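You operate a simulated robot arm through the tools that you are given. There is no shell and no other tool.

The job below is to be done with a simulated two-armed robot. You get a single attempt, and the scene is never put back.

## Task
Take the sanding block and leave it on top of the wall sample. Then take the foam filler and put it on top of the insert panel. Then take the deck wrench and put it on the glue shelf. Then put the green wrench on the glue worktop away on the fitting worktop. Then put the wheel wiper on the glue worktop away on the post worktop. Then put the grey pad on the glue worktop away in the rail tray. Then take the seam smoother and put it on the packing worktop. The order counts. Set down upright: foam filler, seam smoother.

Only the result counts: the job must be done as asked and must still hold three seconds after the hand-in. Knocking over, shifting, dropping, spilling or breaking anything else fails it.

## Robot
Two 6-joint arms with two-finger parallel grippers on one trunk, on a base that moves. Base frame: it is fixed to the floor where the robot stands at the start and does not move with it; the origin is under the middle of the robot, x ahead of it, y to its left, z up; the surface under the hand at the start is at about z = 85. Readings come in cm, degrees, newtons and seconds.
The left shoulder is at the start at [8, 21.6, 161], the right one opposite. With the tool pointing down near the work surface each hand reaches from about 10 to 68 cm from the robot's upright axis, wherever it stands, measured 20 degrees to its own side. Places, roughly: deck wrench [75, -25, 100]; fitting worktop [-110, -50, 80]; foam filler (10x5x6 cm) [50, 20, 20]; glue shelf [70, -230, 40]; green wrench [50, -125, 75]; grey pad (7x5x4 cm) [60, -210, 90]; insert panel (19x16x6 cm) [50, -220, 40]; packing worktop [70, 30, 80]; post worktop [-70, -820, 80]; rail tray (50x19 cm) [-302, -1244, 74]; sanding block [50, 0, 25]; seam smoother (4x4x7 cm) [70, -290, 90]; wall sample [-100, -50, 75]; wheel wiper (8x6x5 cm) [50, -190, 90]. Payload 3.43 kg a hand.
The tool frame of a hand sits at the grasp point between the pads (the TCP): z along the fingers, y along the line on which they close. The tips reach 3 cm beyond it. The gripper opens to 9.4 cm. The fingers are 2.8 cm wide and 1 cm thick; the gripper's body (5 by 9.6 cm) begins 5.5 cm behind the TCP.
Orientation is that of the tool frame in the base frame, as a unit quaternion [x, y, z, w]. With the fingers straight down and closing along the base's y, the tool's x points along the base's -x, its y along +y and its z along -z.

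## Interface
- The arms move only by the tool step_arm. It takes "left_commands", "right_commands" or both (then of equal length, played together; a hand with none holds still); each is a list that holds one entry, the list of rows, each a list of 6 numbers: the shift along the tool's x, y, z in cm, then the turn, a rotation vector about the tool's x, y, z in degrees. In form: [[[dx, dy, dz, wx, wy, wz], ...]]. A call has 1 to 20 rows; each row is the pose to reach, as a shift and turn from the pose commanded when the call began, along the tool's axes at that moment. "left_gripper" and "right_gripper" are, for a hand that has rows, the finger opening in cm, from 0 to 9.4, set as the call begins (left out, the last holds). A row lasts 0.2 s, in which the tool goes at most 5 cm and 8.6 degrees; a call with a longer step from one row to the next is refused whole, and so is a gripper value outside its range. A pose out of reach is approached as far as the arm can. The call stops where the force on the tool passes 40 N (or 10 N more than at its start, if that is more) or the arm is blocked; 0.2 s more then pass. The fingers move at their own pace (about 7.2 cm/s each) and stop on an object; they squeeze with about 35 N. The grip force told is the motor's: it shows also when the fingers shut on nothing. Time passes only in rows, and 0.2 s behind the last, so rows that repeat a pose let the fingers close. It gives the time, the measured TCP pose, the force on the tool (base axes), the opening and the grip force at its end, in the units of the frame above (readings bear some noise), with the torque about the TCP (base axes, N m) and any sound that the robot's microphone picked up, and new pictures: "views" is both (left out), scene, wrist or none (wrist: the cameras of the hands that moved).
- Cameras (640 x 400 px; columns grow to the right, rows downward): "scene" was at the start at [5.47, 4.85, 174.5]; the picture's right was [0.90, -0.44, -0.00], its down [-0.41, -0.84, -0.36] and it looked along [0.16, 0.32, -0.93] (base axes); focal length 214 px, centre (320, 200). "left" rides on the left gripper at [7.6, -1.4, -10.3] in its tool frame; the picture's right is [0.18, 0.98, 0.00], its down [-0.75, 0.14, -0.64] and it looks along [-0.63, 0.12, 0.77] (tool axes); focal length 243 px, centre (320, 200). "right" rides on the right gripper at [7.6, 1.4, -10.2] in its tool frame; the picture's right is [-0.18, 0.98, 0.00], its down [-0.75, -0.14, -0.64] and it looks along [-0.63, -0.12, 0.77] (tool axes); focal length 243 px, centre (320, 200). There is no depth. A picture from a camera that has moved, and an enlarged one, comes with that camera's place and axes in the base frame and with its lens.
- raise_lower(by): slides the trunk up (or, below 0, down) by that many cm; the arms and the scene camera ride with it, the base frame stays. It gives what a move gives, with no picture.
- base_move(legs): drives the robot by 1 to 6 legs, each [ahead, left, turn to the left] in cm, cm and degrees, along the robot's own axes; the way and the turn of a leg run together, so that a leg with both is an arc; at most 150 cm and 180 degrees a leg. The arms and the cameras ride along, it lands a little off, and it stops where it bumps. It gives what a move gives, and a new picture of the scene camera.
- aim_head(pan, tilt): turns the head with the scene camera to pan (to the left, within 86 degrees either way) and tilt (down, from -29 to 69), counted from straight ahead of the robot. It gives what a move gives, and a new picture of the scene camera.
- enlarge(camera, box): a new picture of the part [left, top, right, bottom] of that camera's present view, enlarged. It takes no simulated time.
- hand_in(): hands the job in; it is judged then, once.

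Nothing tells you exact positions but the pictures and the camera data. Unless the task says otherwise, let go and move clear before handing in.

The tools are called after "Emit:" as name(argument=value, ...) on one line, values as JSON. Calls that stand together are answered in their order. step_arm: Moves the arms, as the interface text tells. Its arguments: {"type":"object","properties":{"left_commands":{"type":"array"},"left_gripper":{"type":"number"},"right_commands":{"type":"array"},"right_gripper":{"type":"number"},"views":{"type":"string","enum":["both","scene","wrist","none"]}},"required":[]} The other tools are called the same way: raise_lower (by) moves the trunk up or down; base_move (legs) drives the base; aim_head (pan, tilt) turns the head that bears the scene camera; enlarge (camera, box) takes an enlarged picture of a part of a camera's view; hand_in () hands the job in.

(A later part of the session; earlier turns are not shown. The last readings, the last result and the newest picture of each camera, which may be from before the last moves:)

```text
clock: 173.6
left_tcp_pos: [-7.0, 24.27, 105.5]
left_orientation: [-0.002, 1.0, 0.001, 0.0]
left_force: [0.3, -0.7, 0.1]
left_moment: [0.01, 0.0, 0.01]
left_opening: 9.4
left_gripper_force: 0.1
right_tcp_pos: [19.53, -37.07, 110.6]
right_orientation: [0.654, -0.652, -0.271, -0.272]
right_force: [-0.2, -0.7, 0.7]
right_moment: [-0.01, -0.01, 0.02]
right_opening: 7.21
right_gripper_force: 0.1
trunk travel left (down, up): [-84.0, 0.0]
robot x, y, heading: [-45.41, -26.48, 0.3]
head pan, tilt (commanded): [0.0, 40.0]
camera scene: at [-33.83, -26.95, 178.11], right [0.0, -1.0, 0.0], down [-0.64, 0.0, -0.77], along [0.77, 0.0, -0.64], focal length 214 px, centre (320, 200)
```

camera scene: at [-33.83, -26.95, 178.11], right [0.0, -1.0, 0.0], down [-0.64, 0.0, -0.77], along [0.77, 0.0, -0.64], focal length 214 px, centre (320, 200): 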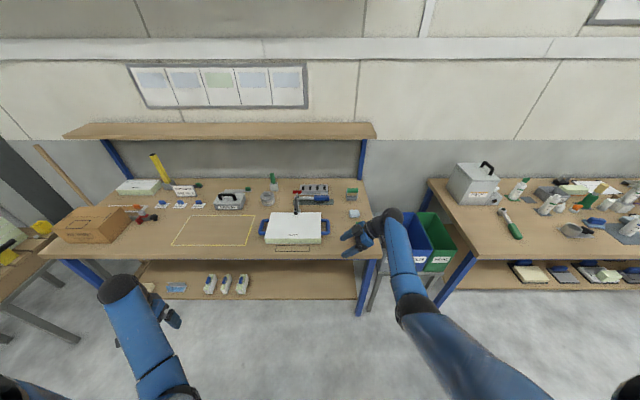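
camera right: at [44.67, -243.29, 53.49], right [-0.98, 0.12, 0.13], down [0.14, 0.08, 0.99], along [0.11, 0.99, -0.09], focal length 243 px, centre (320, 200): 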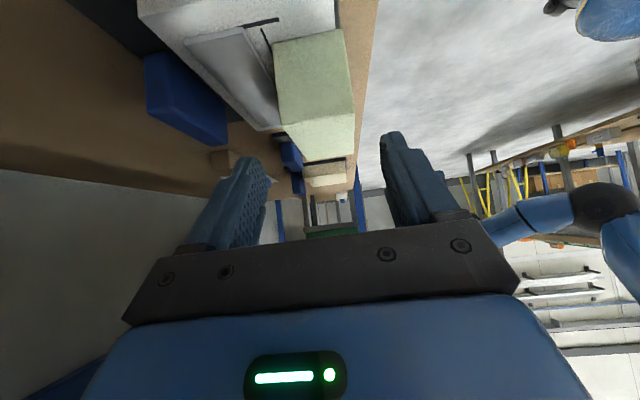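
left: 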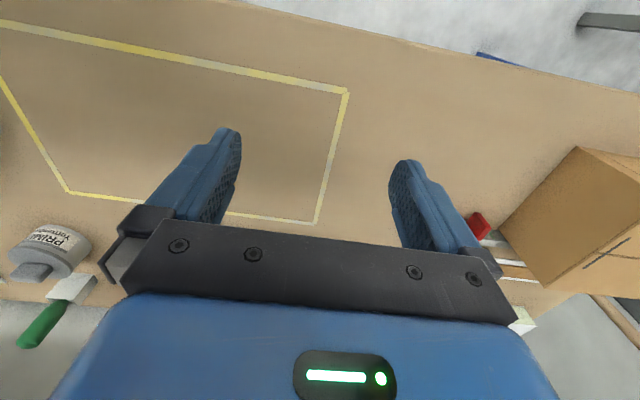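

Emit:
enlarge(camera="scene", box=[250, 165, 380, 255])

Emit:
enlarge(camera="scene", box=[270, 170, 350, 220])

```text
4.44 times, centred on (315, 210) of scene
camera zoom: at [-33.83, -26.95, 178.11], right [0.0, -1.0, 0.0], down [-0.64, 0.0, -0.77], along [0.77, 0.0, -0.64], focal length 953 px, centre (342, 156)
```

zoom: 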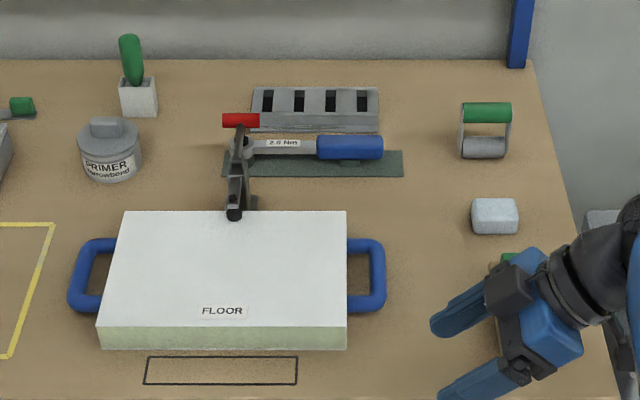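

```text
8.00 times, centred on (310, 195) of scene
camera zoom: at [-33.83, -26.95, 178.11], right [0.0, -1.0, 0.0], down [-0.64, 0.0, -0.77], along [0.77, 0.0, -0.64], focal length 1716 px, centre (400, 240)
```

zoom: 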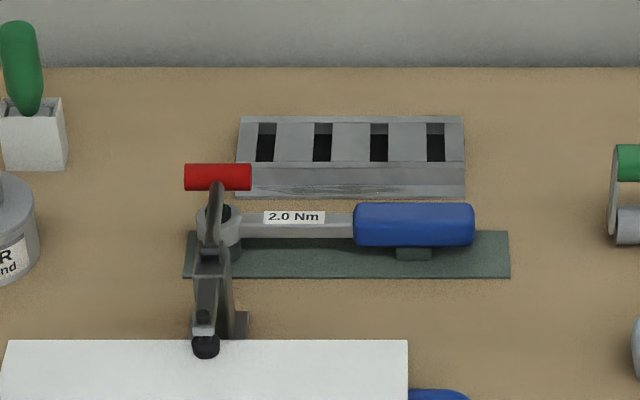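

The torque wrench "2.0 Nm" with blue handle on a mat at about x=75, y −11…−33 is the deck wrench; a red-gripped clamp stands in front of its head. I bring the hand to vertical (closing along x) and drive partly in for a closer look.

Emit:
step_arm(right_commands=[[[0, 0, 0, 0, 7.5, 0], [0, 0, 0, 0, 15, 0], [0, 0, 0, 0, 22.5, 0], [0, 0, 0, 0, 30, 0], [0, 0, 0, 0, 37.5, 0], [0, 0, 0, 0, 45, 0]]], right_gripper=9.4, views="none")

Emit:
base_move(legs=[[30, 11.5, 0]])

Emit:
step_arm(right_commands=[[[0, 0, 0, 0, 0, 0]]], views="wrist")

Emit:
enlarge(camera="scene", box=[240, 130, 400, 230])

```text
clock: 175.0
left_tcp_pos: [-7.02, 24.6, 105.33]
left_orientation: [-0.001, 1.0, 0.0, -0.001]
left_force: [0.4, 0.0, 0.9]
left_moment: [0.04, 0.02, 0.01]
left_opening: 9.4
left_gripper_force: 0.1
right_tcp_pos: [19.75, -36.99, 110.6]
right_orientation: [0.708, -0.706, 0.001, 0.0]
right_force: [0.7, 0.4, -0.2]
right_moment: [0.01, 0.0, 0.02]
right_opening: 9.42
right_gripper_force: 0.1
trunk travel left (down, up): [-84.0, 0.0]
robot x, y, heading: [-45.08, -26.19, 0.3]
head pan, tilt (commanded): [0.0, 40.0]
```

```text
clock: 177.2
left_tcp_pos: [22.94, 35.81, 105.38]
left_orientation: [-0.002, 1.0, 0.001, 0.001]
left_force: [0.1, -0.9, -0.6]
left_moment: [0.01, -0.05, 0.0]
left_opening: 9.4
left_gripper_force: 0.1
right_tcp_pos: [49.53, -25.43, 110.67]
right_orientation: [0.709, -0.705, 0.001, -0.003]
right_force: [-0.7, 0.3, -1.3]
right_moment: [0.0, -0.03, -0.01]
right_opening: 9.4
right_gripper_force: 0.1
trunk travel left (down, up): [-84.0, 0.0]
robot x, y, heading: [-15.12, -15.02, 0.5]
head pan, tilt (commanded): [0.0, 40.0]
camera scene: at [-4.08, -15.29, 178.15], right [0.01, -1.0, 0.0], down [-0.64, 0.0, -0.77], along [0.77, 0.0, -0.64], focal length 214 px, centre (320, 200)
```

scene: 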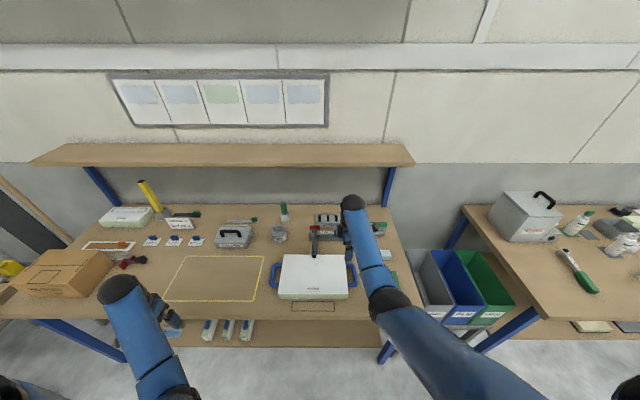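

```text
clock: 177.6
left_tcp_pos: [23.36, 35.94, 105.28]
left_orientation: [-0.003, 1.0, 0.0, -0.001]
left_force: [0.7, 0.1, -0.5]
left_moment: [0.02, 0.03, 0.0]
left_opening: 9.4
left_gripper_force: 0.0
right_tcp_pos: [49.86, -25.27, 110.55]
right_orientation: [0.709, -0.705, 0.0, 0.0]
right_force: [0.4, -0.2, -0.1]
right_moment: [-0.01, 0.01, 0.02]
right_opening: 9.41
right_gripper_force: 0.0
trunk travel left (down, up): [-84.0, 0.0]
robot x, y, heading: [-15.25, -14.76, 0.2]
head pan, tilt (commanded): [0.0, 40.0]
camera right: at [48.47, -32.99, 120.79], right [-0.98, 0.18, 0.0], down [0.14, 0.75, 0.64], along [0.12, 0.63, -0.77], focal length 243 px, centre (320, 200)
```

right: 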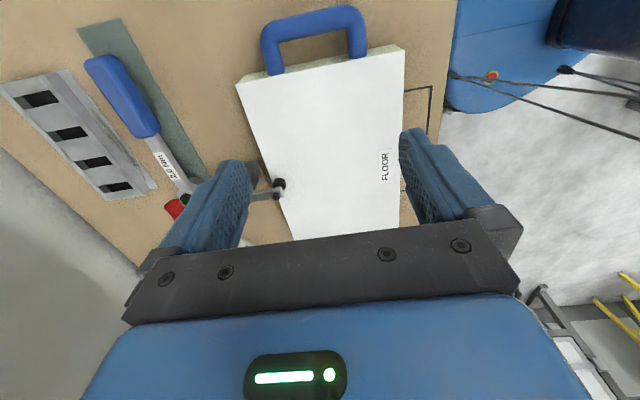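

```text
4.00 times, centred on (320, 180) of scene
camera zoom: at [-3.53, -15.08, 178.1], right [0.01, -1.0, 0.0], down [-0.64, 0.0, -0.77], along [0.77, 0.0, -0.64], focal length 858 px, centre (320, 280)
```

zoom: 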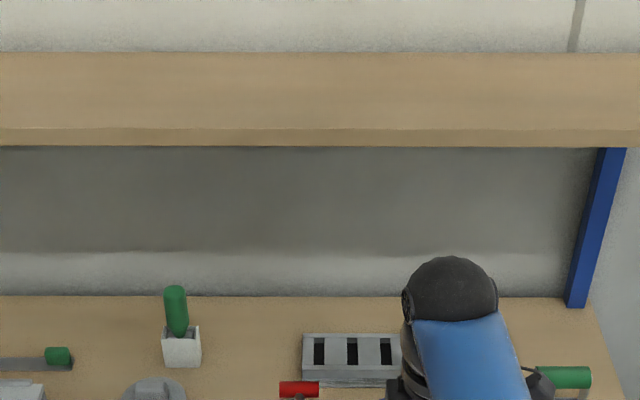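

The handle is at x≈75.2, y −32.5…−22.5. The clamp's red grip may overhang the wrench's head, so I go closer to check before lifting.

Emit:
base_move(legs=[[14, 0, 0]])

Emit:
aim_head(pan=15, tilt=55)

Emit:
step_arm(right_commands=[[[0, 0, 0, 0, 0, 0]]], views="wrist")

```text
clock: 178.9
left_tcp_pos: [36.66, 36.15, 105.57]
left_orientation: [-0.004, 1.0, 0.0, 0.002]
left_force: [0.4, -0.1, 0.0]
left_moment: [-0.01, -0.03, -0.01]
left_opening: 9.4
left_gripper_force: 0.1
right_tcp_pos: [63.38, -25.31, 110.77]
right_orientation: [0.709, -0.705, 0.002, -0.004]
right_force: [-0.6, 0.2, -0.5]
right_moment: [0.0, -0.04, -0.05]
right_opening: 9.38
right_gripper_force: 0.2
trunk travel left (down, up): [-84.0, 0.0]
robot x, y, heading: [-1.03, -14.9, 0.6]
head pan, tilt (commanded): [0.0, 40.0]
camera scene: at [9.67, -15.03, 178.16], right [0.01, -1.0, 0.0], down [-0.64, 0.0, -0.77], along [0.77, 0.0, -0.64], focal length 214 px, centre (320, 200)
```

scene: 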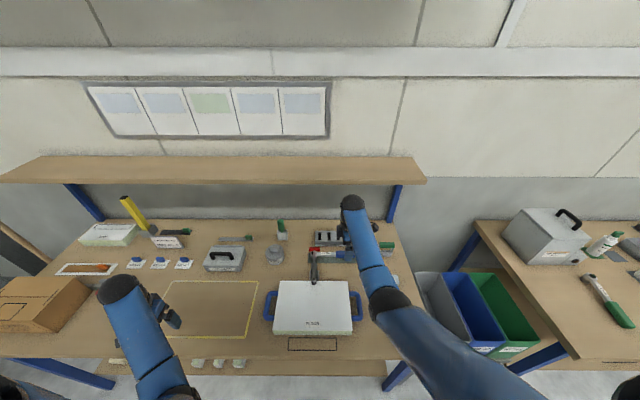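

```text
clock: 179.7
left_tcp_pos: [37.06, 36.09, 105.41]
left_orientation: [-0.004, 1.0, 0.0, 0.0]
left_force: [-0.1, -0.2, 0.4]
left_moment: [-0.02, -0.01, -0.01]
left_opening: 9.41
left_gripper_force: 0.1
right_tcp_pos: [63.64, -25.14, 110.57]
right_orientation: [0.709, -0.705, 0.0, -0.001]
right_force: [-0.1, -0.7, -0.1]
right_moment: [-0.01, -0.01, 0.01]
right_opening: 9.39
right_gripper_force: 0.0
trunk travel left (down, up): [-84.0, 0.0]
robot x, y, heading: [-1.04, -15.25, 0.4]
head pan, tilt (commanded): [15.0, 55.0]
camera scene: at [8.68, -13.18, 176.05], right [0.26, -0.96, 0.0], down [-0.79, -0.22, -0.57], along [0.55, 0.15, -0.82], focal length 214 px, centre (320, 200)
```

scene: 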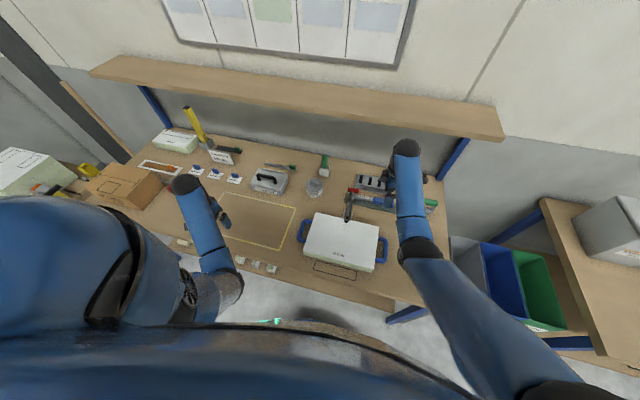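

```text
clock: 180.1
left_tcp_pos: [37.0, 36.12, 105.42]
left_orientation: [-0.004, 1.0, 0.001, 0.0]
left_force: [0.3, -0.2, -0.1]
left_moment: [-0.03, 0.01, 0.02]
left_opening: 9.42
left_gripper_force: 0.1
right_tcp_pos: [63.71, -25.23, 110.62]
right_orientation: [0.709, -0.705, 0.001, -0.002]
right_force: [0.1, -0.1, -0.6]
right_moment: [-0.01, -0.04, 0.01]
right_opening: 9.39
right_gripper_force: 0.1
trunk travel left (down, up): [-84.0, 0.0]
robot x, y, heading: [-1.59, -15.11, 0.1]
head pan, tilt (commanded): [15.0, 55.0]
camera right: at [62.31, -32.89, 120.86], right [-0.98, 0.18, 0.0], down [0.14, 0.75, 0.64], along [0.12, 0.63, -0.77], focal length 243 px, centre (320, 200)
```

right: 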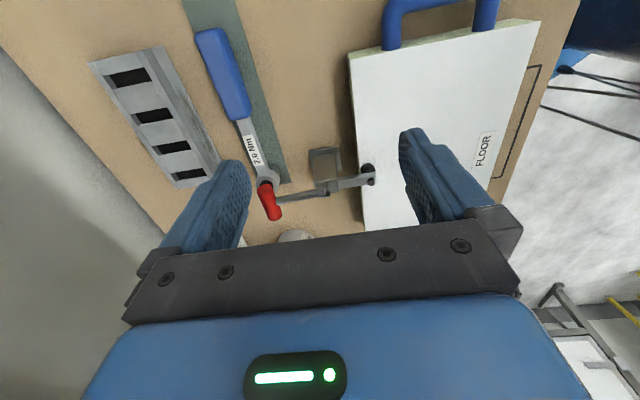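

Emit:
enlarge(camera="right", box=[180, 90, 400, 230])

Emit:
enlarge(camera="scene", box=[310, 150, 430, 250])

```text
2.86 times, centred on (290, 160) of right
camera zoom: at [62.31, -32.89, 120.86], right [-0.98, 0.18, 0.0], down [0.14, 0.75, 0.64], along [0.12, 0.63, -0.77], focal length 693 px, centre (406, 314)
```

zoom: 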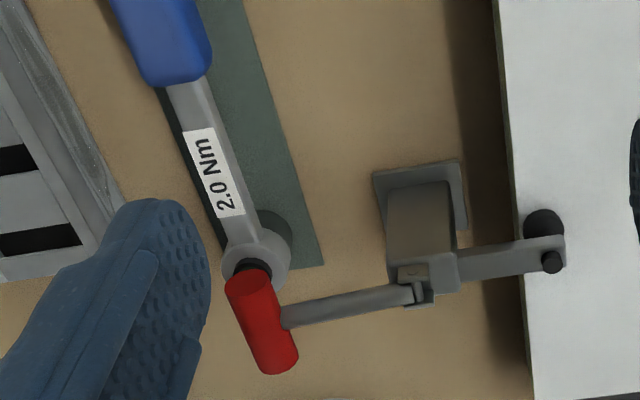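

```text
4.00 times, centred on (370, 200) of scene
camera zoom: at [8.68, -13.2, 176.05], right [0.27, -0.96, 0.0], down [-0.79, -0.22, -0.57], along [0.55, 0.15, -0.82], focal length 858 px, centre (120, 200)
```

zoom: 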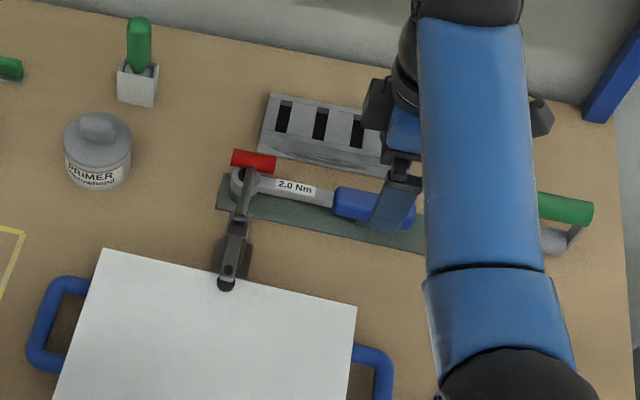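

The wrench's ring head sits under the clamp's red grip (grip bottom ≈93, head top ≈90). I'll grip the handle's inner end, lift ~2 cm, slide right ~7 cm, then lift. First I raise the hand, lower the trunk for reach, and extend.

Emit:
step_arm(right_commands=[[[0, 0, -4, 0, 0, 0], [0, 0, -8, 0, 0, 0], [0, 0, -12, 0, 0, 0]]], views="none")

Emit:
raise_lower(by=-20)

Emit:
base_move(legs=[[3, 0, 0]])

Emit:
step_arm(right_commands=[[[0, -3, 0, 0, 0, 0], [0, -6, 0, 0, 0, 0], [0, -8.5, 0, 0, 0, 0]]], views="both")

```text
clock: 180.9
left_tcp_pos: [37.06, 36.18, 105.36]
left_orientation: [-0.004, 1.0, 0.0, -0.001]
left_force: [0.3, 1.2, -0.6]
left_moment: [0.02, 0.03, -0.02]
left_opening: 9.4
left_gripper_force: 0.0
right_tcp_pos: [66.61, -24.91, 120.29]
right_orientation: [0.709, -0.705, 0.0, 0.0]
right_force: [0.0, -0.6, -0.1]
right_moment: [0.01, -0.02, 0.0]
right_opening: 9.4
right_gripper_force: 0.1
right hand out of reach, approached as far as the arm can: row 2, 3
trunk travel left (down, up): [-84.0, 0.0]
robot x, y, heading: [-1.18, -14.85, 0.5]
head pan, tilt (commanded): [15.0, 55.0]
```

```text
clock: 182.6
left_tcp_pos: [36.81, 36.05, 88.05]
left_orientation: [-0.003, 1.0, 0.001, 0.001]
left_force: [-1.9, -2.3, 7.5]
left_moment: [-0.48, 0.17, 0.02]
left_opening: 9.39
left_gripper_force: 0.0
right_tcp_pos: [66.47, -24.96, 102.55]
right_orientation: [0.708, -0.706, 0.0, -0.002]
right_force: [0.2, 0.3, 0.0]
right_moment: [0.01, 0.02, -0.01]
right_opening: 9.37
right_gripper_force: 0.1
trunk travel left (down, up): [-66.2, 17.8]
robot x, y, heading: [-1.22, -14.95, 0.2]
head pan, tilt (commanded): [15.0, 55.0]
stopped: the force on the tool passed its limit at 62 N (the readings are from after the stop); the commanded pose is now the measured one
```

```text
clock: 183.6
left_tcp_pos: [39.8, 36.42, 88.09]
left_orientation: [-0.004, 1.0, 0.001, 0.0]
left_force: [-7.1, 1.0, 8.2]
left_moment: [-0.4, 0.17, -0.38]
left_opening: 9.33
left_gripper_force: 0.0
right_tcp_pos: [69.44, -24.63, 102.52]
right_orientation: [0.71, -0.705, 0.0, 0.0]
right_force: [0.3, -0.6, -0.6]
right_moment: [-0.03, 0.02, 0.02]
right_opening: 9.39
right_gripper_force: 0.0
trunk travel left (down, up): [-66.2, 17.8]
robot x, y, heading: [1.46, -14.65, 0.6]
head pan, tilt (commanded): [15.0, 55.0]
stopped in leg 1: the force on the tool passed its limit at 82 N (the readings are from after the stop); the commanded pose is now the measured one
camera scene: at [11.78, -13.08, 158.2], right [0.27, -0.96, 0.0], down [-0.79, -0.22, -0.57], along [0.55, 0.15, -0.82], focal length 214 px, centre (320, 200)
```

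scene: 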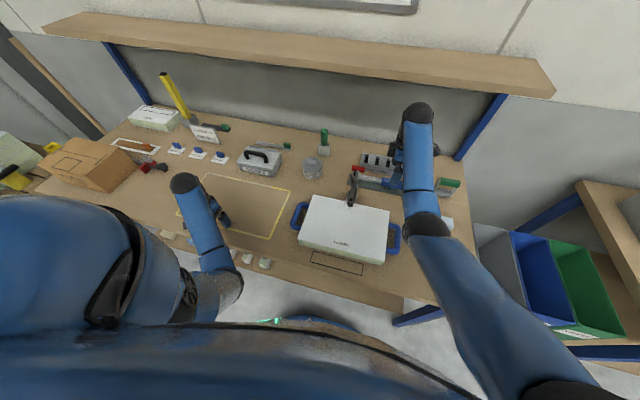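

```text
clock: 184.4
left_tcp_pos: [40.03, 36.39, 87.98]
left_orientation: [-0.003, 1.0, 0.001, 0.0]
left_force: [0.0, 0.4, 0.2]
left_moment: [-0.03, -0.01, -0.03]
left_opening: 9.38
left_gripper_force: 0.1
right_tcp_pos: [76.58, -24.64, 102.65]
right_orientation: [0.709, -0.705, 0.001, -0.002]
right_force: [0.4, 0.7, 0.7]
right_moment: [0.01, -0.01, -0.01]
right_opening: 9.41
right_gripper_force: 0.1
right hand out of reach, approached as far as the arm can: row 3
trunk travel left (down, up): [-66.2, 17.8]
robot x, y, heading: [1.64, -15.06, 0.5]
head pan, tilt (commanded): [15.0, 55.0]
camera scene: at [11.64, -13.14, 158.2], right [0.27, -0.96, 0.0], down [-0.79, -0.22, -0.57], along [0.55, 0.15, -0.82], focal length 214 px, centre (320, 200)
camera right: at [75.25, -32.3, 113.01], right [-0.98, 0.18, -0.01], down [0.13, 0.75, 0.64], along [0.12, 0.63, -0.77], focal length 243 px, centre (320, 200)
```

scene: 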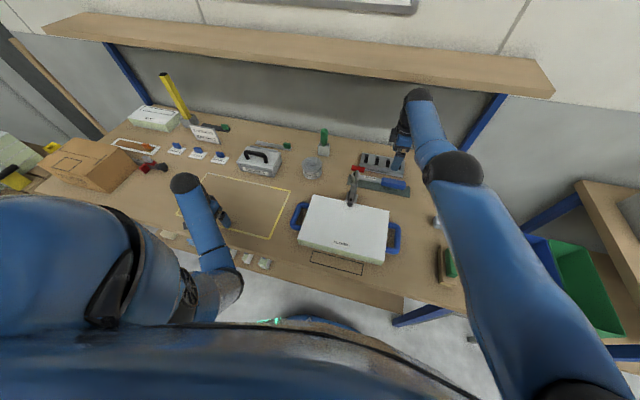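
right: 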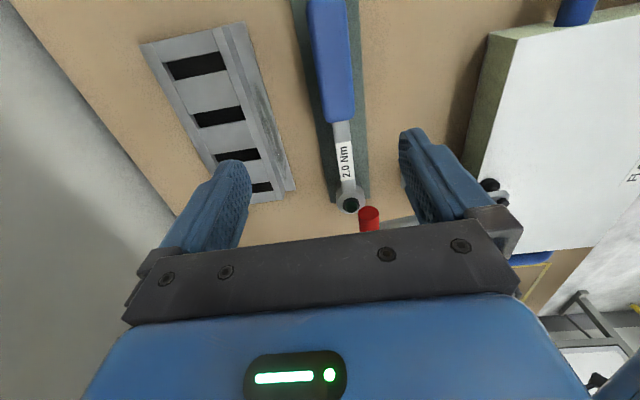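

My left fingertips touched the empty taped area of the worktop when the trunk went down; nothing stood there, but I lift the left hand clear now, and align the right hand over the handle.

Emit:
step_arm(left_commands=[[[0, 0, -4, 0, 0, 0], [0, 0, -8, 0, 0, 0], [0, 0, -12, 0, 0, 0], [0, 0, -16, 0, 0, 0]]], right_commands=[[[0.7, 1.0, 0, 0, 0, 0], [0.7, 1.7, 0, 0, 0, 0], [0.7, 1.7, 2.5, 0, 0, 0], [0.7, 1.7, 5, 0, 0, 0]]], views="both")

```text
clock: 185.4
left_tcp_pos: [43.99, 39.7, 90.61]
left_orientation: [-0.004, 1.0, 0.003, 0.001]
left_force: [-0.1, 0.0, 0.4]
left_moment: [0.01, -0.01, 0.0]
left_opening: 9.4
left_gripper_force: 0.1
left hand out of reach, approached as far as the arm can: row 1, 2, 3, 4
right_tcp_pos: [75.11, -25.29, 97.39]
right_orientation: [0.709, -0.705, -0.001, -0.002]
right_force: [-0.5, 0.0, 0.2]
right_moment: [-0.03, 0.03, 0.0]
right_opening: 9.39
right_gripper_force: 0.1
trunk travel left (down, up): [-66.2, 17.8]
robot x, y, heading: [1.85, -15.17, 0.7]
head pan, tilt (commanded): [15.0, 55.0]
camera scene: at [11.78, -13.09, 158.2], right [0.27, -0.96, 0.0], down [-0.79, -0.22, -0.57], along [0.55, 0.15, -0.82], focal length 214 px, centre (320, 200)
camera right: at [73.78, -33.09, 107.76], right [-0.98, 0.18, 0.0], down [0.13, 0.75, 0.64], along [0.11, 0.63, -0.77], focal length 243 px, centre (320, 200)
camera left: at [36.15, 38.2, 100.94], right [-0.19, 0.98, 0.0], down [0.75, 0.14, 0.64], along [0.63, 0.13, -0.77], focal length 243 px, centre (320, 200)
```

scene: 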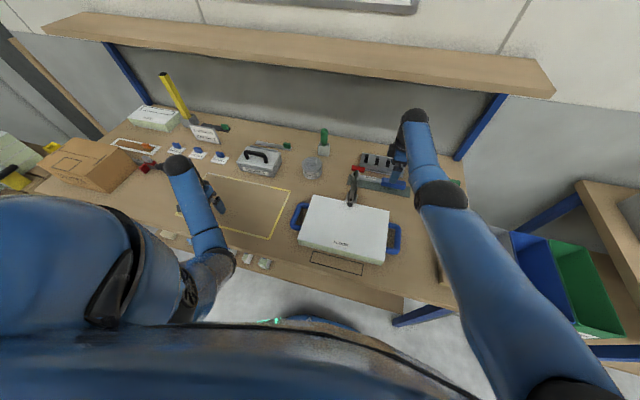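
right: 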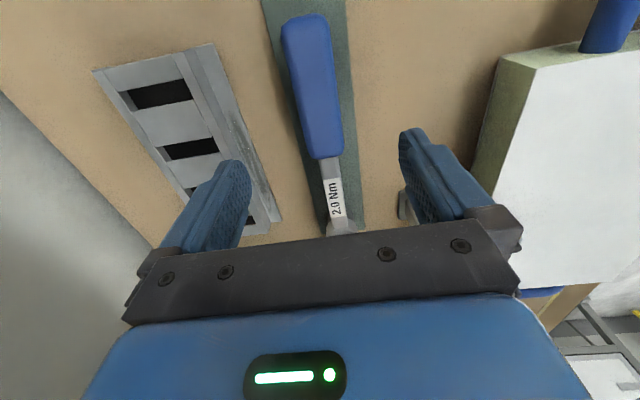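
left: 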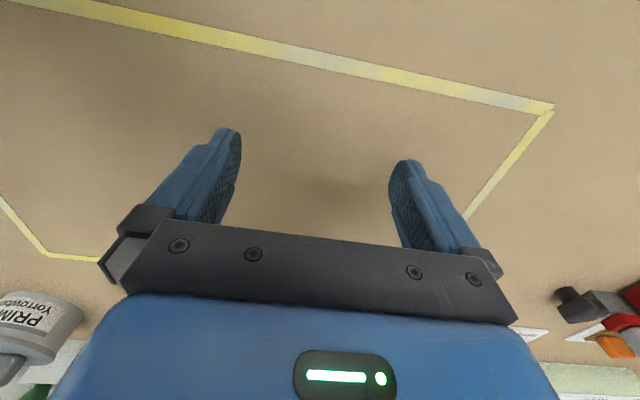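

The handle lies between the fingers, slightly to one side. I shift 0.4 cm and descend to grip height.

Emit:
step_arm(right_commands=[[[-0.5, 0.4, 2.5, 0, 0, 0], [-0.5, 0.4, 5, 0, 0, 0], [-0.5, 0.4, 7, 0, 0, 0], [-0.5, 0.4, 8, 0, 0, 0]]], views="wrist")

Emit:
enlarge(camera="scene", box=[330, 130, 450, 205])

```text
clock: 186.4
left_tcp_pos: [43.73, 39.76, 90.64]
left_orientation: [-0.003, 1.0, 0.002, 0.001]
left_force: [-0.3, -0.2, -0.1]
left_moment: [0.0, 0.02, 0.0]
left_opening: 9.41
left_gripper_force: 0.0
right_tcp_pos: [73.4, -24.95, 89.91]
right_orientation: [0.71, -0.704, 0.001, -0.002]
right_force: [0.3, -0.4, 0.5]
right_moment: [0.01, -0.01, 0.0]
right_opening: 9.38
right_gripper_force: 0.1
right hand out of reach, approached as far as the arm can: row 2, 3, 4
trunk travel left (down, up): [-66.2, 17.8]
robot x, y, heading: [1.67, -14.89, 0.1]
head pan, tilt (commanded): [15.0, 55.0]
camera right: at [72.1, -32.66, 100.18], right [-0.98, 0.18, 0.0], down [0.13, 0.75, 0.64], along [0.12, 0.63, -0.77], focal length 243 px, centre (320, 200)
```

right: 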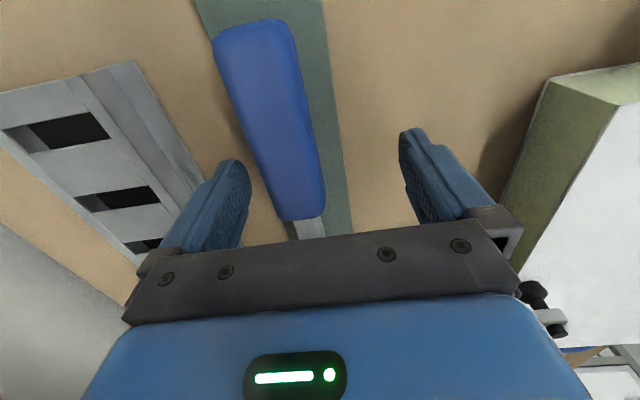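

```text
5.33 times, centred on (390, 168) of scene
camera zoom: at [11.65, -13.12, 158.21], right [0.27, -0.96, 0.0], down [-0.79, -0.22, -0.57], along [0.55, 0.15, -0.82], focal length 1144 px, centre (-53, 373)
```

zoom: 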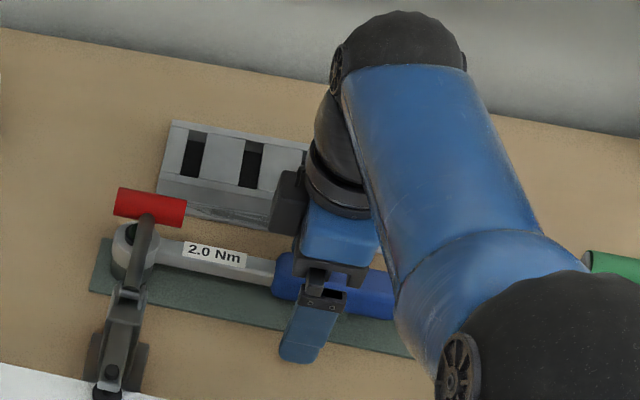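

The reach fell 1.5 cm short; I nudge the base forward 1.6 cm to centre the handle.

Emit:
base_move(legs=[[1.7, 0, 0]])

Emit:
step_arm(right_commands=[[[0, 0, 0.3, 0, 0, 0]]], views="wrist")

```text
clock: 187.2
left_tcp_pos: [45.26, 39.81, 90.88]
left_orientation: [-0.004, 1.0, 0.002, 0.004]
left_force: [0.5, -0.9, -0.3]
left_moment: [0.0, -0.05, 0.0]
left_opening: 9.42
left_gripper_force: 0.1
right_tcp_pos: [74.76, -24.91, 90.21]
right_orientation: [0.71, -0.704, 0.002, -0.002]
right_force: [0.5, 0.1, 0.9]
right_moment: [0.0, -0.08, -0.02]
right_opening: 9.41
right_gripper_force: 0.0
trunk travel left (down, up): [-66.2, 17.8]
robot x, y, heading: [3.29, -14.73, 0.5]
head pan, tilt (commanded): [15.0, 55.0]
camera scene: at [12.71, -13.1, 158.26], right [0.27, -0.96, 0.0], down [-0.79, -0.22, -0.58], along [0.56, 0.15, -0.82], focal length 214 px, centre (320, 200)
```

scene: 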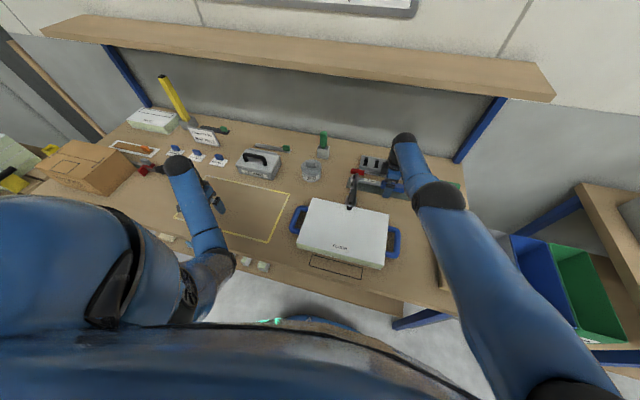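

```text
clock: 187.6
left_tcp_pos: [45.51, 39.9, 90.61]
left_orientation: [-0.004, 1.0, 0.002, 0.001]
left_force: [0.7, -0.5, 0.7]
left_moment: [-0.02, 0.01, -0.02]
left_opening: 9.4
left_gripper_force: 0.1
right_tcp_pos: [75.05, -24.92, 89.53]
right_orientation: [0.71, -0.704, 0.0, -0.001]
right_force: [0.1, -0.4, -0.3]
right_moment: [0.01, 0.01, 0.0]
right_opening: 9.39
right_gripper_force: 0.1
trunk travel left (down, up): [-66.2, 17.8]
robot x, y, heading: [3.42, -14.83, 0.6]
head pan, tilt (commanded): [15.0, 55.0]
camera right: at [73.89, -32.59, 99.79], right [-0.98, 0.18, 0.0], down [0.13, 0.75, 0.64], along [0.11, 0.63, -0.77], focal length 243 px, centre (320, 200)
```

right: 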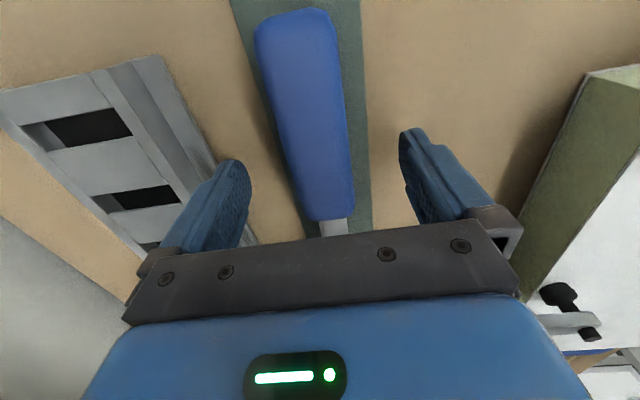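

The handle is centred between the fingers. I close the gripper.

Emit:
step_arm(right_commands=[[[0, 0, 0, 0, 0, 0], [0, 0, 0, 0, 0, 0], [0, 0, 0, 0, 0, 0], [0, 0, 0, 0, 0, 0], [0, 0, 0, 0, 0, 0]]], right_gripper=0, views="wrist")

```text
clock: 188.8
left_tcp_pos: [45.46, 39.61, 90.67]
left_orientation: [-0.004, 1.0, 0.002, 0.002]
left_force: [0.1, -0.2, 0.6]
left_moment: [0.0, 0.01, 0.01]
left_opening: 9.39
left_gripper_force: 0.1
right_tcp_pos: [75.0, -24.87, 89.68]
right_orientation: [0.709, -0.705, 0.001, -0.001]
right_force: [-1.2, -0.1, -0.9]
right_moment: [-0.02, 0.02, -0.2]
right_opening: 3.64
right_gripper_force: 35.4
trunk travel left (down, up): [-66.2, 17.8]
robot x, y, heading: [3.31, -14.76, 0.5]
head pan, tilt (commanded): [15.0, 55.0]
camera right: at [73.68, -32.59, 99.92], right [-0.98, 0.18, 0.0], down [0.13, 0.75, 0.64], along [0.12, 0.63, -0.77], focal length 243 px, centre (320, 200)
```

right: 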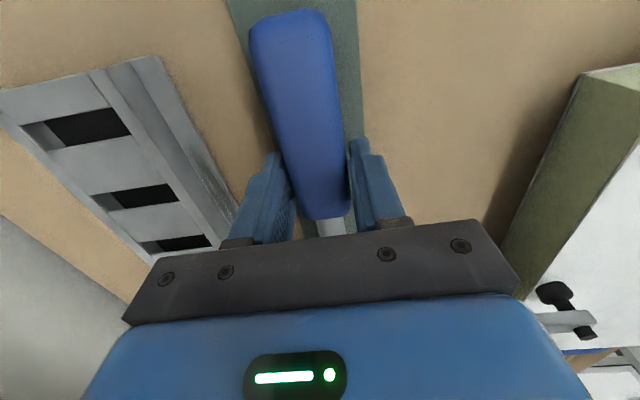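

Gripped (3.6 cm). I lift 2 cm gently and check.

Emit:
step_arm(right_commands=[[[0, 0, -0.7, 0, 0, 0], [0, 0, -1.4, 0, 0, 0], [0, 0, -2, 0, 0, 0]]], views="wrist")

Emit:
enlarge(camera="scene", box=[330, 130, 450, 205])

```text
clock: 189.6
left_tcp_pos: [45.36, 39.85, 90.62]
left_orientation: [-0.005, 1.0, 0.001, 0.001]
left_force: [0.1, 0.7, 0.2]
left_moment: [0.0, 0.01, 0.02]
left_opening: 9.39
left_gripper_force: 0.1
right_tcp_pos: [75.08, -24.98, 91.6]
right_orientation: [0.71, -0.704, 0.0, -0.001]
right_force: [0.6, -0.7, -3.8]
right_moment: [-0.08, -0.01, 0.04]
right_opening: 3.6
right_gripper_force: 35.4
trunk travel left (down, up): [-66.2, 17.8]
robot x, y, heading: [3.52, -14.64, 0.5]
head pan, tilt (commanded): [15.0, 55.0]
camera right: at [73.68, -32.65, 101.77], right [-0.98, 0.18, 0.0], down [0.13, 0.75, 0.64], along [0.11, 0.63, -0.77], focal length 243 px, centre (320, 200)
```

right: 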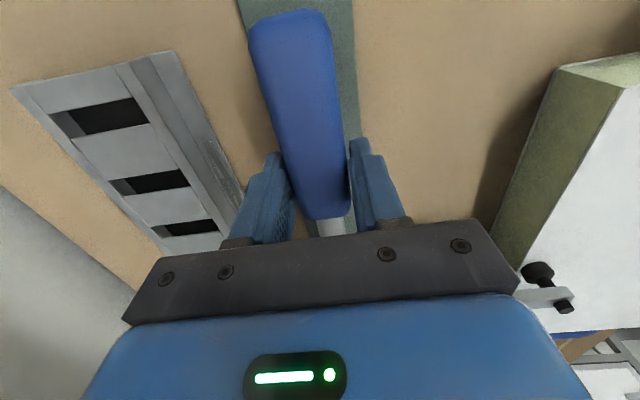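

```text
5.33 times, centred on (390, 168) of scene
camera zoom: at [13.36, -13.1, 158.2], right [0.27, -0.96, 0.0], down [-0.79, -0.22, -0.57], along [0.55, 0.15, -0.82], focal length 1144 px, centre (-53, 373)
```

zoom: 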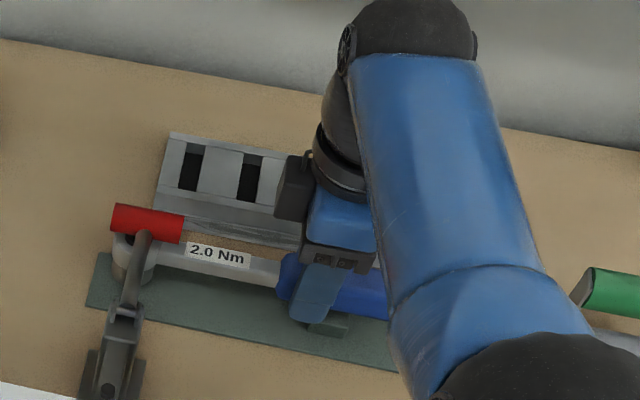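

It's lifted free (≈4 N). Now I slide it to the right (−y) 7.5 cm from under the red grip.

Emit:
step_arm(right_commands=[[[1, 0, 0, 0, 0, 0], [2.2, 0, 0, 0, 0, 0], [3.5, 0, 0, 0, 0, 0], [5, 0, 0, 0, 0, 0], [6.3, 0, 0, 0, 0, 0], [7.5, 0, 0, 0, 0, 0]]], views="both")

Emit:
enlarge(camera="scene", box=[330, 130, 450, 205])

```text
clock: 191.0
left_tcp_pos: [45.41, 39.84, 90.68]
left_orientation: [-0.004, 1.0, 0.002, 0.001]
left_force: [-0.4, 0.0, -0.5]
left_moment: [0.0, -0.01, 0.01]
left_opening: 9.38
left_gripper_force: 0.0
right_tcp_pos: [75.26, -32.44, 91.57]
right_orientation: [0.71, -0.704, 0.0, -0.001]
right_force: [-0.2, 0.5, -2.9]
right_moment: [-0.08, 0.02, -0.01]
right_opening: 3.62
right_gripper_force: 35.8
trunk travel left (down, up): [-66.2, 17.8]
robot x, y, heading: [3.27, -14.96, 0.7]
head pan, tilt (commanded): [15.0, 55.0]
camera scene: at [13.37, -13.15, 158.2], right [0.27, -0.96, 0.0], down [-0.79, -0.22, -0.57], along [0.55, 0.15, -0.82], focal length 214 px, centre (320, 200)
camera right: at [73.88, -40.18, 101.75], right [-0.98, 0.18, 0.0], down [0.13, 0.75, 0.64], along [0.11, 0.63, -0.77], focal length 243 px, centre (320, 200)
```

scene: 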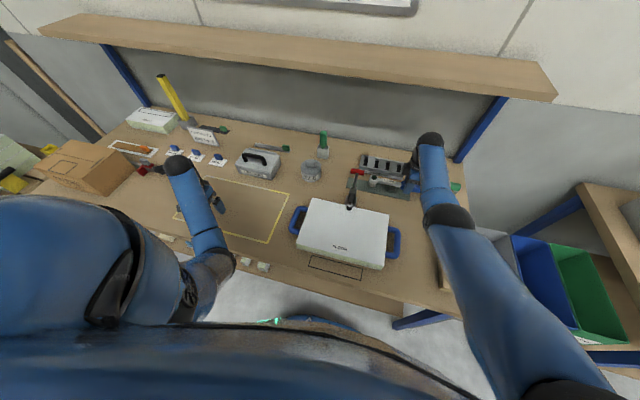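
right: 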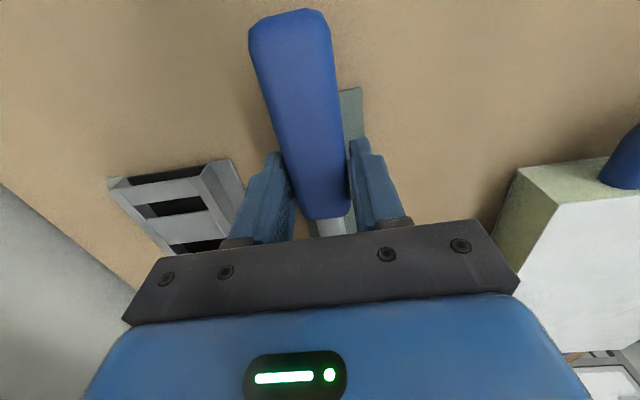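

```text
5.33 times, centred on (390, 168) of scene
camera zoom: at [13.37, -13.15, 158.2], right [0.27, -0.96, 0.0], down [-0.79, -0.22, -0.57], along [0.55, 0.15, -0.82], focal length 1144 px, centre (-53, 373)
```

zoom: 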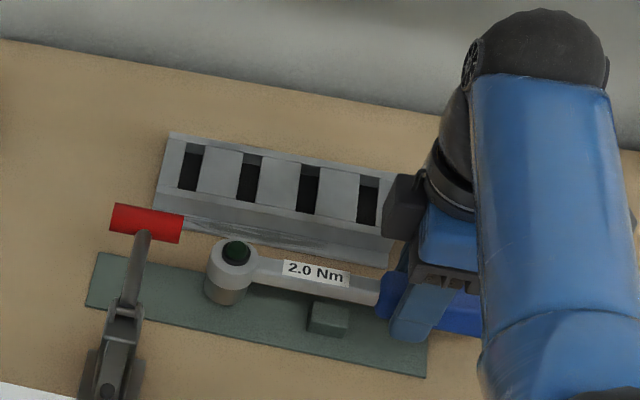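

The head is clear of the clamp. I raise the trunk (straight up) and then back away.

Emit:
raise_lower(by=17.8)

Emit:
base_move(legs=[[-40, 0, -0.5]])

Emit:
aim_head(pan=0, tilt=45)

```text
clock: 193.0
left_tcp_pos: [45.37, 39.86, 108.41]
left_orientation: [-0.004, 1.0, 0.002, 0.0]
left_force: [0.2, -0.3, -0.2]
left_moment: [0.0, -0.03, 0.02]
left_opening: 9.39
left_gripper_force: 0.0
right_tcp_pos: [75.22, -32.58, 109.28]
right_orientation: [0.71, -0.704, 0.0, 0.0]
right_force: [-0.3, 0.6, -3.2]
right_moment: [-0.12, -0.01, 0.03]
right_opening: 3.64
right_gripper_force: 34.8
trunk travel left (down, up): [-84.0, 0.0]
robot x, y, heading: [3.19, -15.08, 0.5]
head pan, tilt (commanded): [15.0, 55.0]
```

```text
clock: 195.5
left_tcp_pos: [6.12, 39.16, 108.41]
left_orientation: [0.003, 1.0, 0.001, 0.001]
left_force: [-0.2, 0.1, 0.1]
left_moment: [0.03, 0.0, 0.0]
left_opening: 9.41
left_gripper_force: 0.0
right_tcp_pos: [34.98, -33.28, 109.11]
right_orientation: [-0.705, 0.709, 0.001, 0.001]
right_force: [0.8, 0.2, -4.0]
right_moment: [-0.14, 0.01, 0.0]
right_opening: 3.59
right_gripper_force: 34.6
trunk travel left (down, up): [-84.0, 0.0]
robot x, y, heading: [-36.96, -15.21, -0.2]
head pan, tilt (commanded): [15.0, 55.0]
camera scene: at [-26.37, -13.32, 175.97], right [0.25, -0.97, 0.0], down [-0.79, -0.21, -0.57], along [0.55, 0.15, -0.82], focal length 214 px, centre (320, 200)
```

scene: 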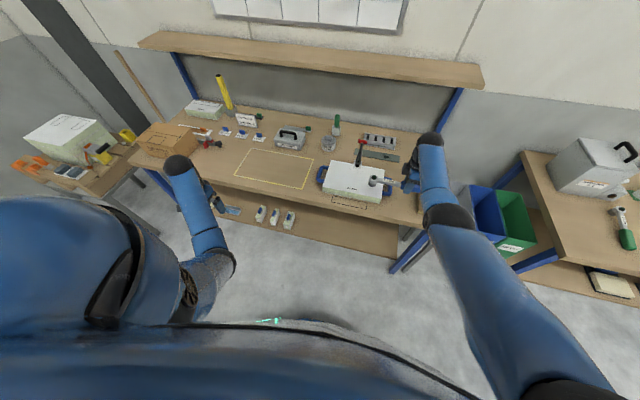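

```text
clock: 196.3
left_tcp_pos: [6.03, 39.12, 108.33]
left_orientation: [0.002, 1.0, 0.002, 0.001]
left_force: [-0.4, -0.8, -0.5]
left_moment: [-0.03, 0.01, 0.0]
left_opening: 9.39
left_gripper_force: 0.0
right_tcp_pos: [34.86, -33.42, 109.23]
right_orientation: [-0.706, 0.708, 0.0, 0.001]
right_force: [-0.4, -0.3, -4.1]
right_moment: [-0.1, 0.0, 0.01]
right_opening: 3.63
right_gripper_force: 34.7
trunk travel left (down, up): [-84.0, 0.0]
robot x, y, heading: [-36.88, -14.9, -0.3]
head pan, tilt (commanded): [0.0, 45.0]
camera scene: at [-25.55, -15.18, 177.33], right [0.0, -1.0, 0.0], down [-0.71, 0.0, -0.71], along [0.71, 0.0, -0.71], focal length 214 px, centre (320, 200)
```

scene: 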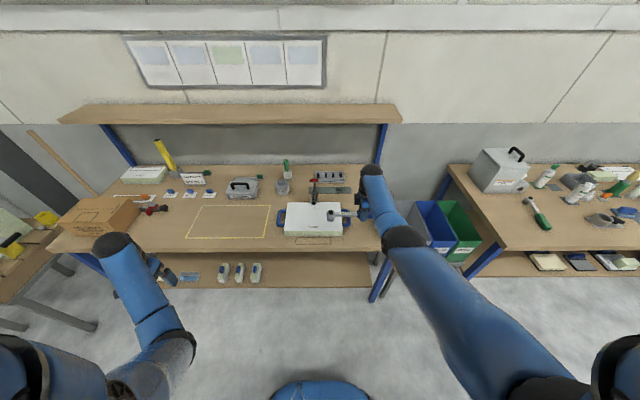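

The deck wrench is in hand. I pull the arms in a bit, back off, and strafe to the free left end of the glue shelf before lowering.

Emit:
step_arm(left_commands=[[[2, 0, 0, 0, 0, 0], [4, 0, 0, 0, 0, 0], [4, 0, 0, 0, 0, 0]]], right_commands=[[[0, 2.5, 0, 0, 0, 0], [0, 5, 0, 0, 0, 0], [0, 6.5, 0, 0, 0, 0]]], views="none")

Emit:
base_move(legs=[[-9, 0, 0.3], [0, -110, 0]])

Emit:
raise_lower(by=-40)

Emit:
raise_lower(by=-20)

Emit:
aim_head(pan=-10, tilt=40)

```text
clock: 197.1
left_tcp_pos: [2.15, 39.53, 107.43]
left_orientation: [0.002, 1.0, 0.003, 0.003]
left_force: [0.0, 0.4, 0.0]
left_moment: [-0.01, 0.0, -0.02]
left_opening: 9.41
left_gripper_force: 0.0
left hand out of reach, approached as far as the arm can: row 1, 2, 3
right_tcp_pos: [28.1, -33.41, 109.23]
right_orientation: [-0.706, 0.708, 0.0, 0.001]
right_force: [-0.2, 0.8, -4.3]
right_moment: [-0.07, -0.01, -0.02]
right_opening: 3.62
right_gripper_force: 35.2
trunk travel left (down, up): [-84.0, 0.0]
robot x, y, heading: [-37.04, -14.59, -0.2]
head pan, tilt (commanded): [0.0, 45.0]
```

```text
clock: 203.4
left_tcp_pos: [-7.14, -69.85, 107.35]
left_orientation: [-0.009, 1.0, 0.003, 0.002]
left_force: [-0.2, 0.3, 0.0]
left_moment: [-0.01, 0.02, 0.01]
left_opening: 9.41
left_gripper_force: 0.0
right_tcp_pos: [20.6, -142.19, 109.44]
right_orientation: [0.714, -0.7, 0.0, 0.0]
right_force: [-0.1, 0.4, -3.4]
right_moment: [-0.1, -0.02, -0.03]
right_opening: 3.62
right_gripper_force: 35.4
trunk travel left (down, up): [-84.0, 0.0]
robot x, y, heading: [-45.06, -125.0, 1.0]
head pan, tilt (commanded): [0.0, 45.0]
camera scene: at [-33.72, -125.16, 177.35], right [0.02, -1.0, 0.0], down [-0.71, -0.01, -0.71], along [0.71, 0.01, -0.71], focal length 214 px, centre (320, 200)
```

scene: 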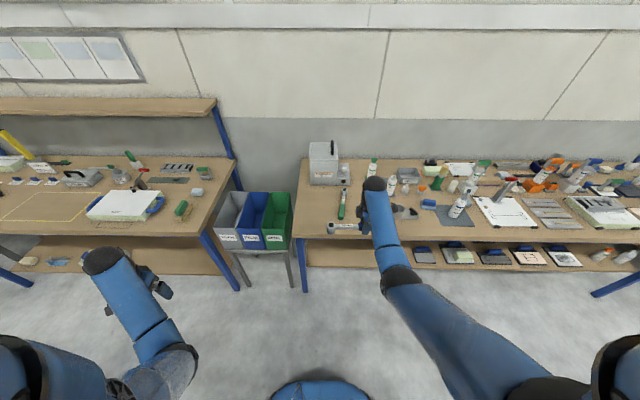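

```text
clock: 207.2
left_tcp_pos: [-7.08, -69.99, 67.42]
left_orientation: [-0.01, 1.0, 0.003, 0.003]
left_force: [-0.1, -0.8, 0.2]
left_moment: [0.0, -0.02, -0.02]
left_opening: 9.41
left_gripper_force: 0.0
right_tcp_pos: [20.5, -142.27, 69.28]
right_orientation: [0.714, -0.7, 0.0, -0.001]
right_force: [0.6, -0.4, -3.0]
right_moment: [-0.13, 0.0, 0.0]
right_opening: 3.61
right_gripper_force: 34.6
trunk travel left (down, up): [-44.0, 40.0]
robot x, y, heading: [-44.79, -125.34, 1.3]
head pan, tilt (commanded): [0.0, 45.0]
```

```text
clock: 209.4
left_tcp_pos: [-7.22, -69.94, 47.5]
left_orientation: [-0.01, 1.0, 0.002, 0.003]
left_force: [0.0, 0.4, 0.3]
left_moment: [0.02, 0.0, 0.01]
left_opening: 9.4
left_gripper_force: 0.0
right_tcp_pos: [20.52, -142.28, 49.24]
right_orientation: [0.714, -0.701, 0.0, -0.002]
right_force: [0.1, -0.2, -3.8]
right_moment: [-0.1, 0.02, 0.01]
right_opening: 3.6
right_gripper_force: 34.9
trunk travel left (down, up): [-24.0, 60.0]
robot x, y, heading: [-44.75, -125.62, 1.0]
head pan, tilt (commanded): [0.0, 45.0]
```

```text
clock: 210.1
left_tcp_pos: [-7.06, -69.98, 47.42]
left_orientation: [-0.01, 1.0, 0.002, 0.002]
left_force: [-0.1, -0.1, 0.1]
left_moment: [0.0, 0.01, 0.02]
left_opening: 9.38
left_gripper_force: 0.0
right_tcp_pos: [20.46, -142.25, 49.27]
right_orientation: [0.714, -0.7, 0.0, -0.001]
right_force: [0.2, 0.7, -2.9]
right_moment: [-0.08, 0.03, -0.01]
right_opening: 3.65
right_gripper_force: 34.7
trunk travel left (down, up): [-24.0, 60.0]
robot x, y, heading: [-45.03, -125.42, 1.1]
head pan, tilt (commanded): [-10.0, 40.0]
camera scene: at [-33.49, -126.8, 118.07], right [-0.15, -0.99, 0.0], down [-0.64, 0.1, -0.77], along [0.76, -0.12, -0.64], focal length 214 px, centre (320, 200)
```

scene: 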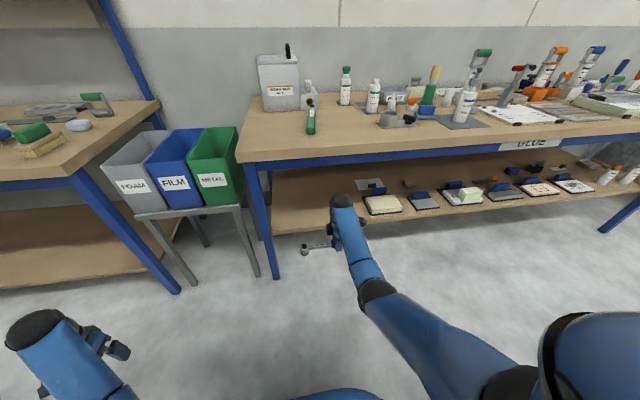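

The free left part of the shelf is in front of me. To pass under the bench rail I raise the hand relative to the trunk, then lower the trunk so the forearm runs flatter.

Emit:
step_arm(right_commands=[[[0, 0, -3, 0, 0, 0], [0, 0, -6, 0, 0, 0], [0, 0, -8, 0, 0, 0]]], views="none")

Emit:
raise_lower(by=-13)

Emit:
aim_head(pan=-10, tilt=30)

```text
clock: 210.9
left_tcp_pos: [-7.12, -69.89, 47.25]
left_orientation: [-0.01, 1.0, 0.003, 0.002]
left_force: [-0.1, -0.4, -0.5]
left_moment: [0.0, 0.0, 0.01]
left_opening: 9.38
left_gripper_force: 0.0
right_tcp_pos: [21.3, -142.11, 56.76]
right_orientation: [0.713, -0.701, 0.0, -0.002]
right_force: [1.0, 0.5, -3.5]
right_moment: [-0.12, 0.01, 0.0]
right_opening: 3.64
right_gripper_force: 35.2
right hand out of reach, approached as far as the arm can: row 3
trunk travel left (down, up): [-24.0, 60.0]
robot x, y, heading: [-45.05, -125.23, 1.3]
head pan, tilt (commanded): [-10.0, 40.0]
```

```text
clock: 212.5
left_tcp_pos: [-7.18, -70.08, 34.38]
left_orientation: [-0.01, 1.0, 0.003, 0.003]
left_force: [0.8, -0.3, 0.6]
left_moment: [0.02, -0.05, 0.03]
left_opening: 9.38
left_gripper_force: 0.0
right_tcp_pos: [21.15, -142.08, 43.9]
right_orientation: [0.714, -0.7, 0.0, -0.001]
right_force: [0.8, -0.4, -4.1]
right_moment: [-0.11, 0.01, 0.01]
right_opening: 3.64
right_gripper_force: 34.7
trunk travel left (down, up): [-11.0, 73.0]
robot x, y, heading: [-45.14, -125.21, 1.1]
head pan, tilt (commanded): [-10.0, 40.0]
```

```text
clock: 213.2
left_tcp_pos: [-7.09, -70.0, 34.38]
left_orientation: [-0.01, 1.0, 0.002, 0.003]
left_force: [0.1, 0.6, -0.3]
left_moment: [-0.02, 0.04, 0.01]
left_opening: 9.41
left_gripper_force: 0.0
right_tcp_pos: [21.28, -142.18, 43.7]
right_orientation: [0.714, -0.7, 0.001, -0.002]
right_force: [0.6, 1.4, -3.5]
right_moment: [-0.15, 0.04, 0.03]
right_opening: 3.64
right_gripper_force: 35.1
trunk travel left (down, up): [-11.0, 73.0]
robot x, y, heading: [-45.31, -125.49, 1.0]
head pan, tilt (commanded): [-10.0, 30.0]
camera scene: at [-32.96, -126.88, 106.6], right [-0.16, -0.99, 0.0], down [-0.49, 0.08, -0.87], along [0.85, -0.13, -0.5], focal length 214 px, centre (320, 200)
```

scene: 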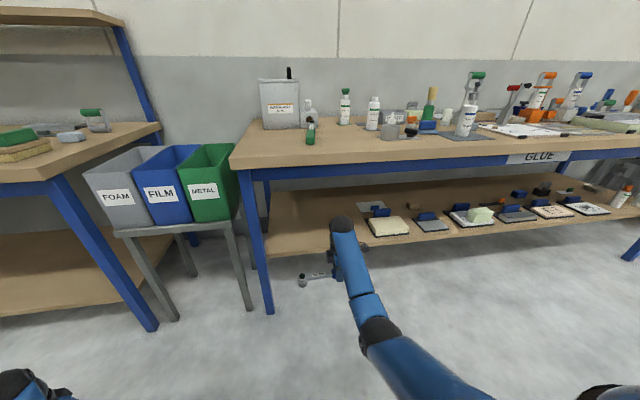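

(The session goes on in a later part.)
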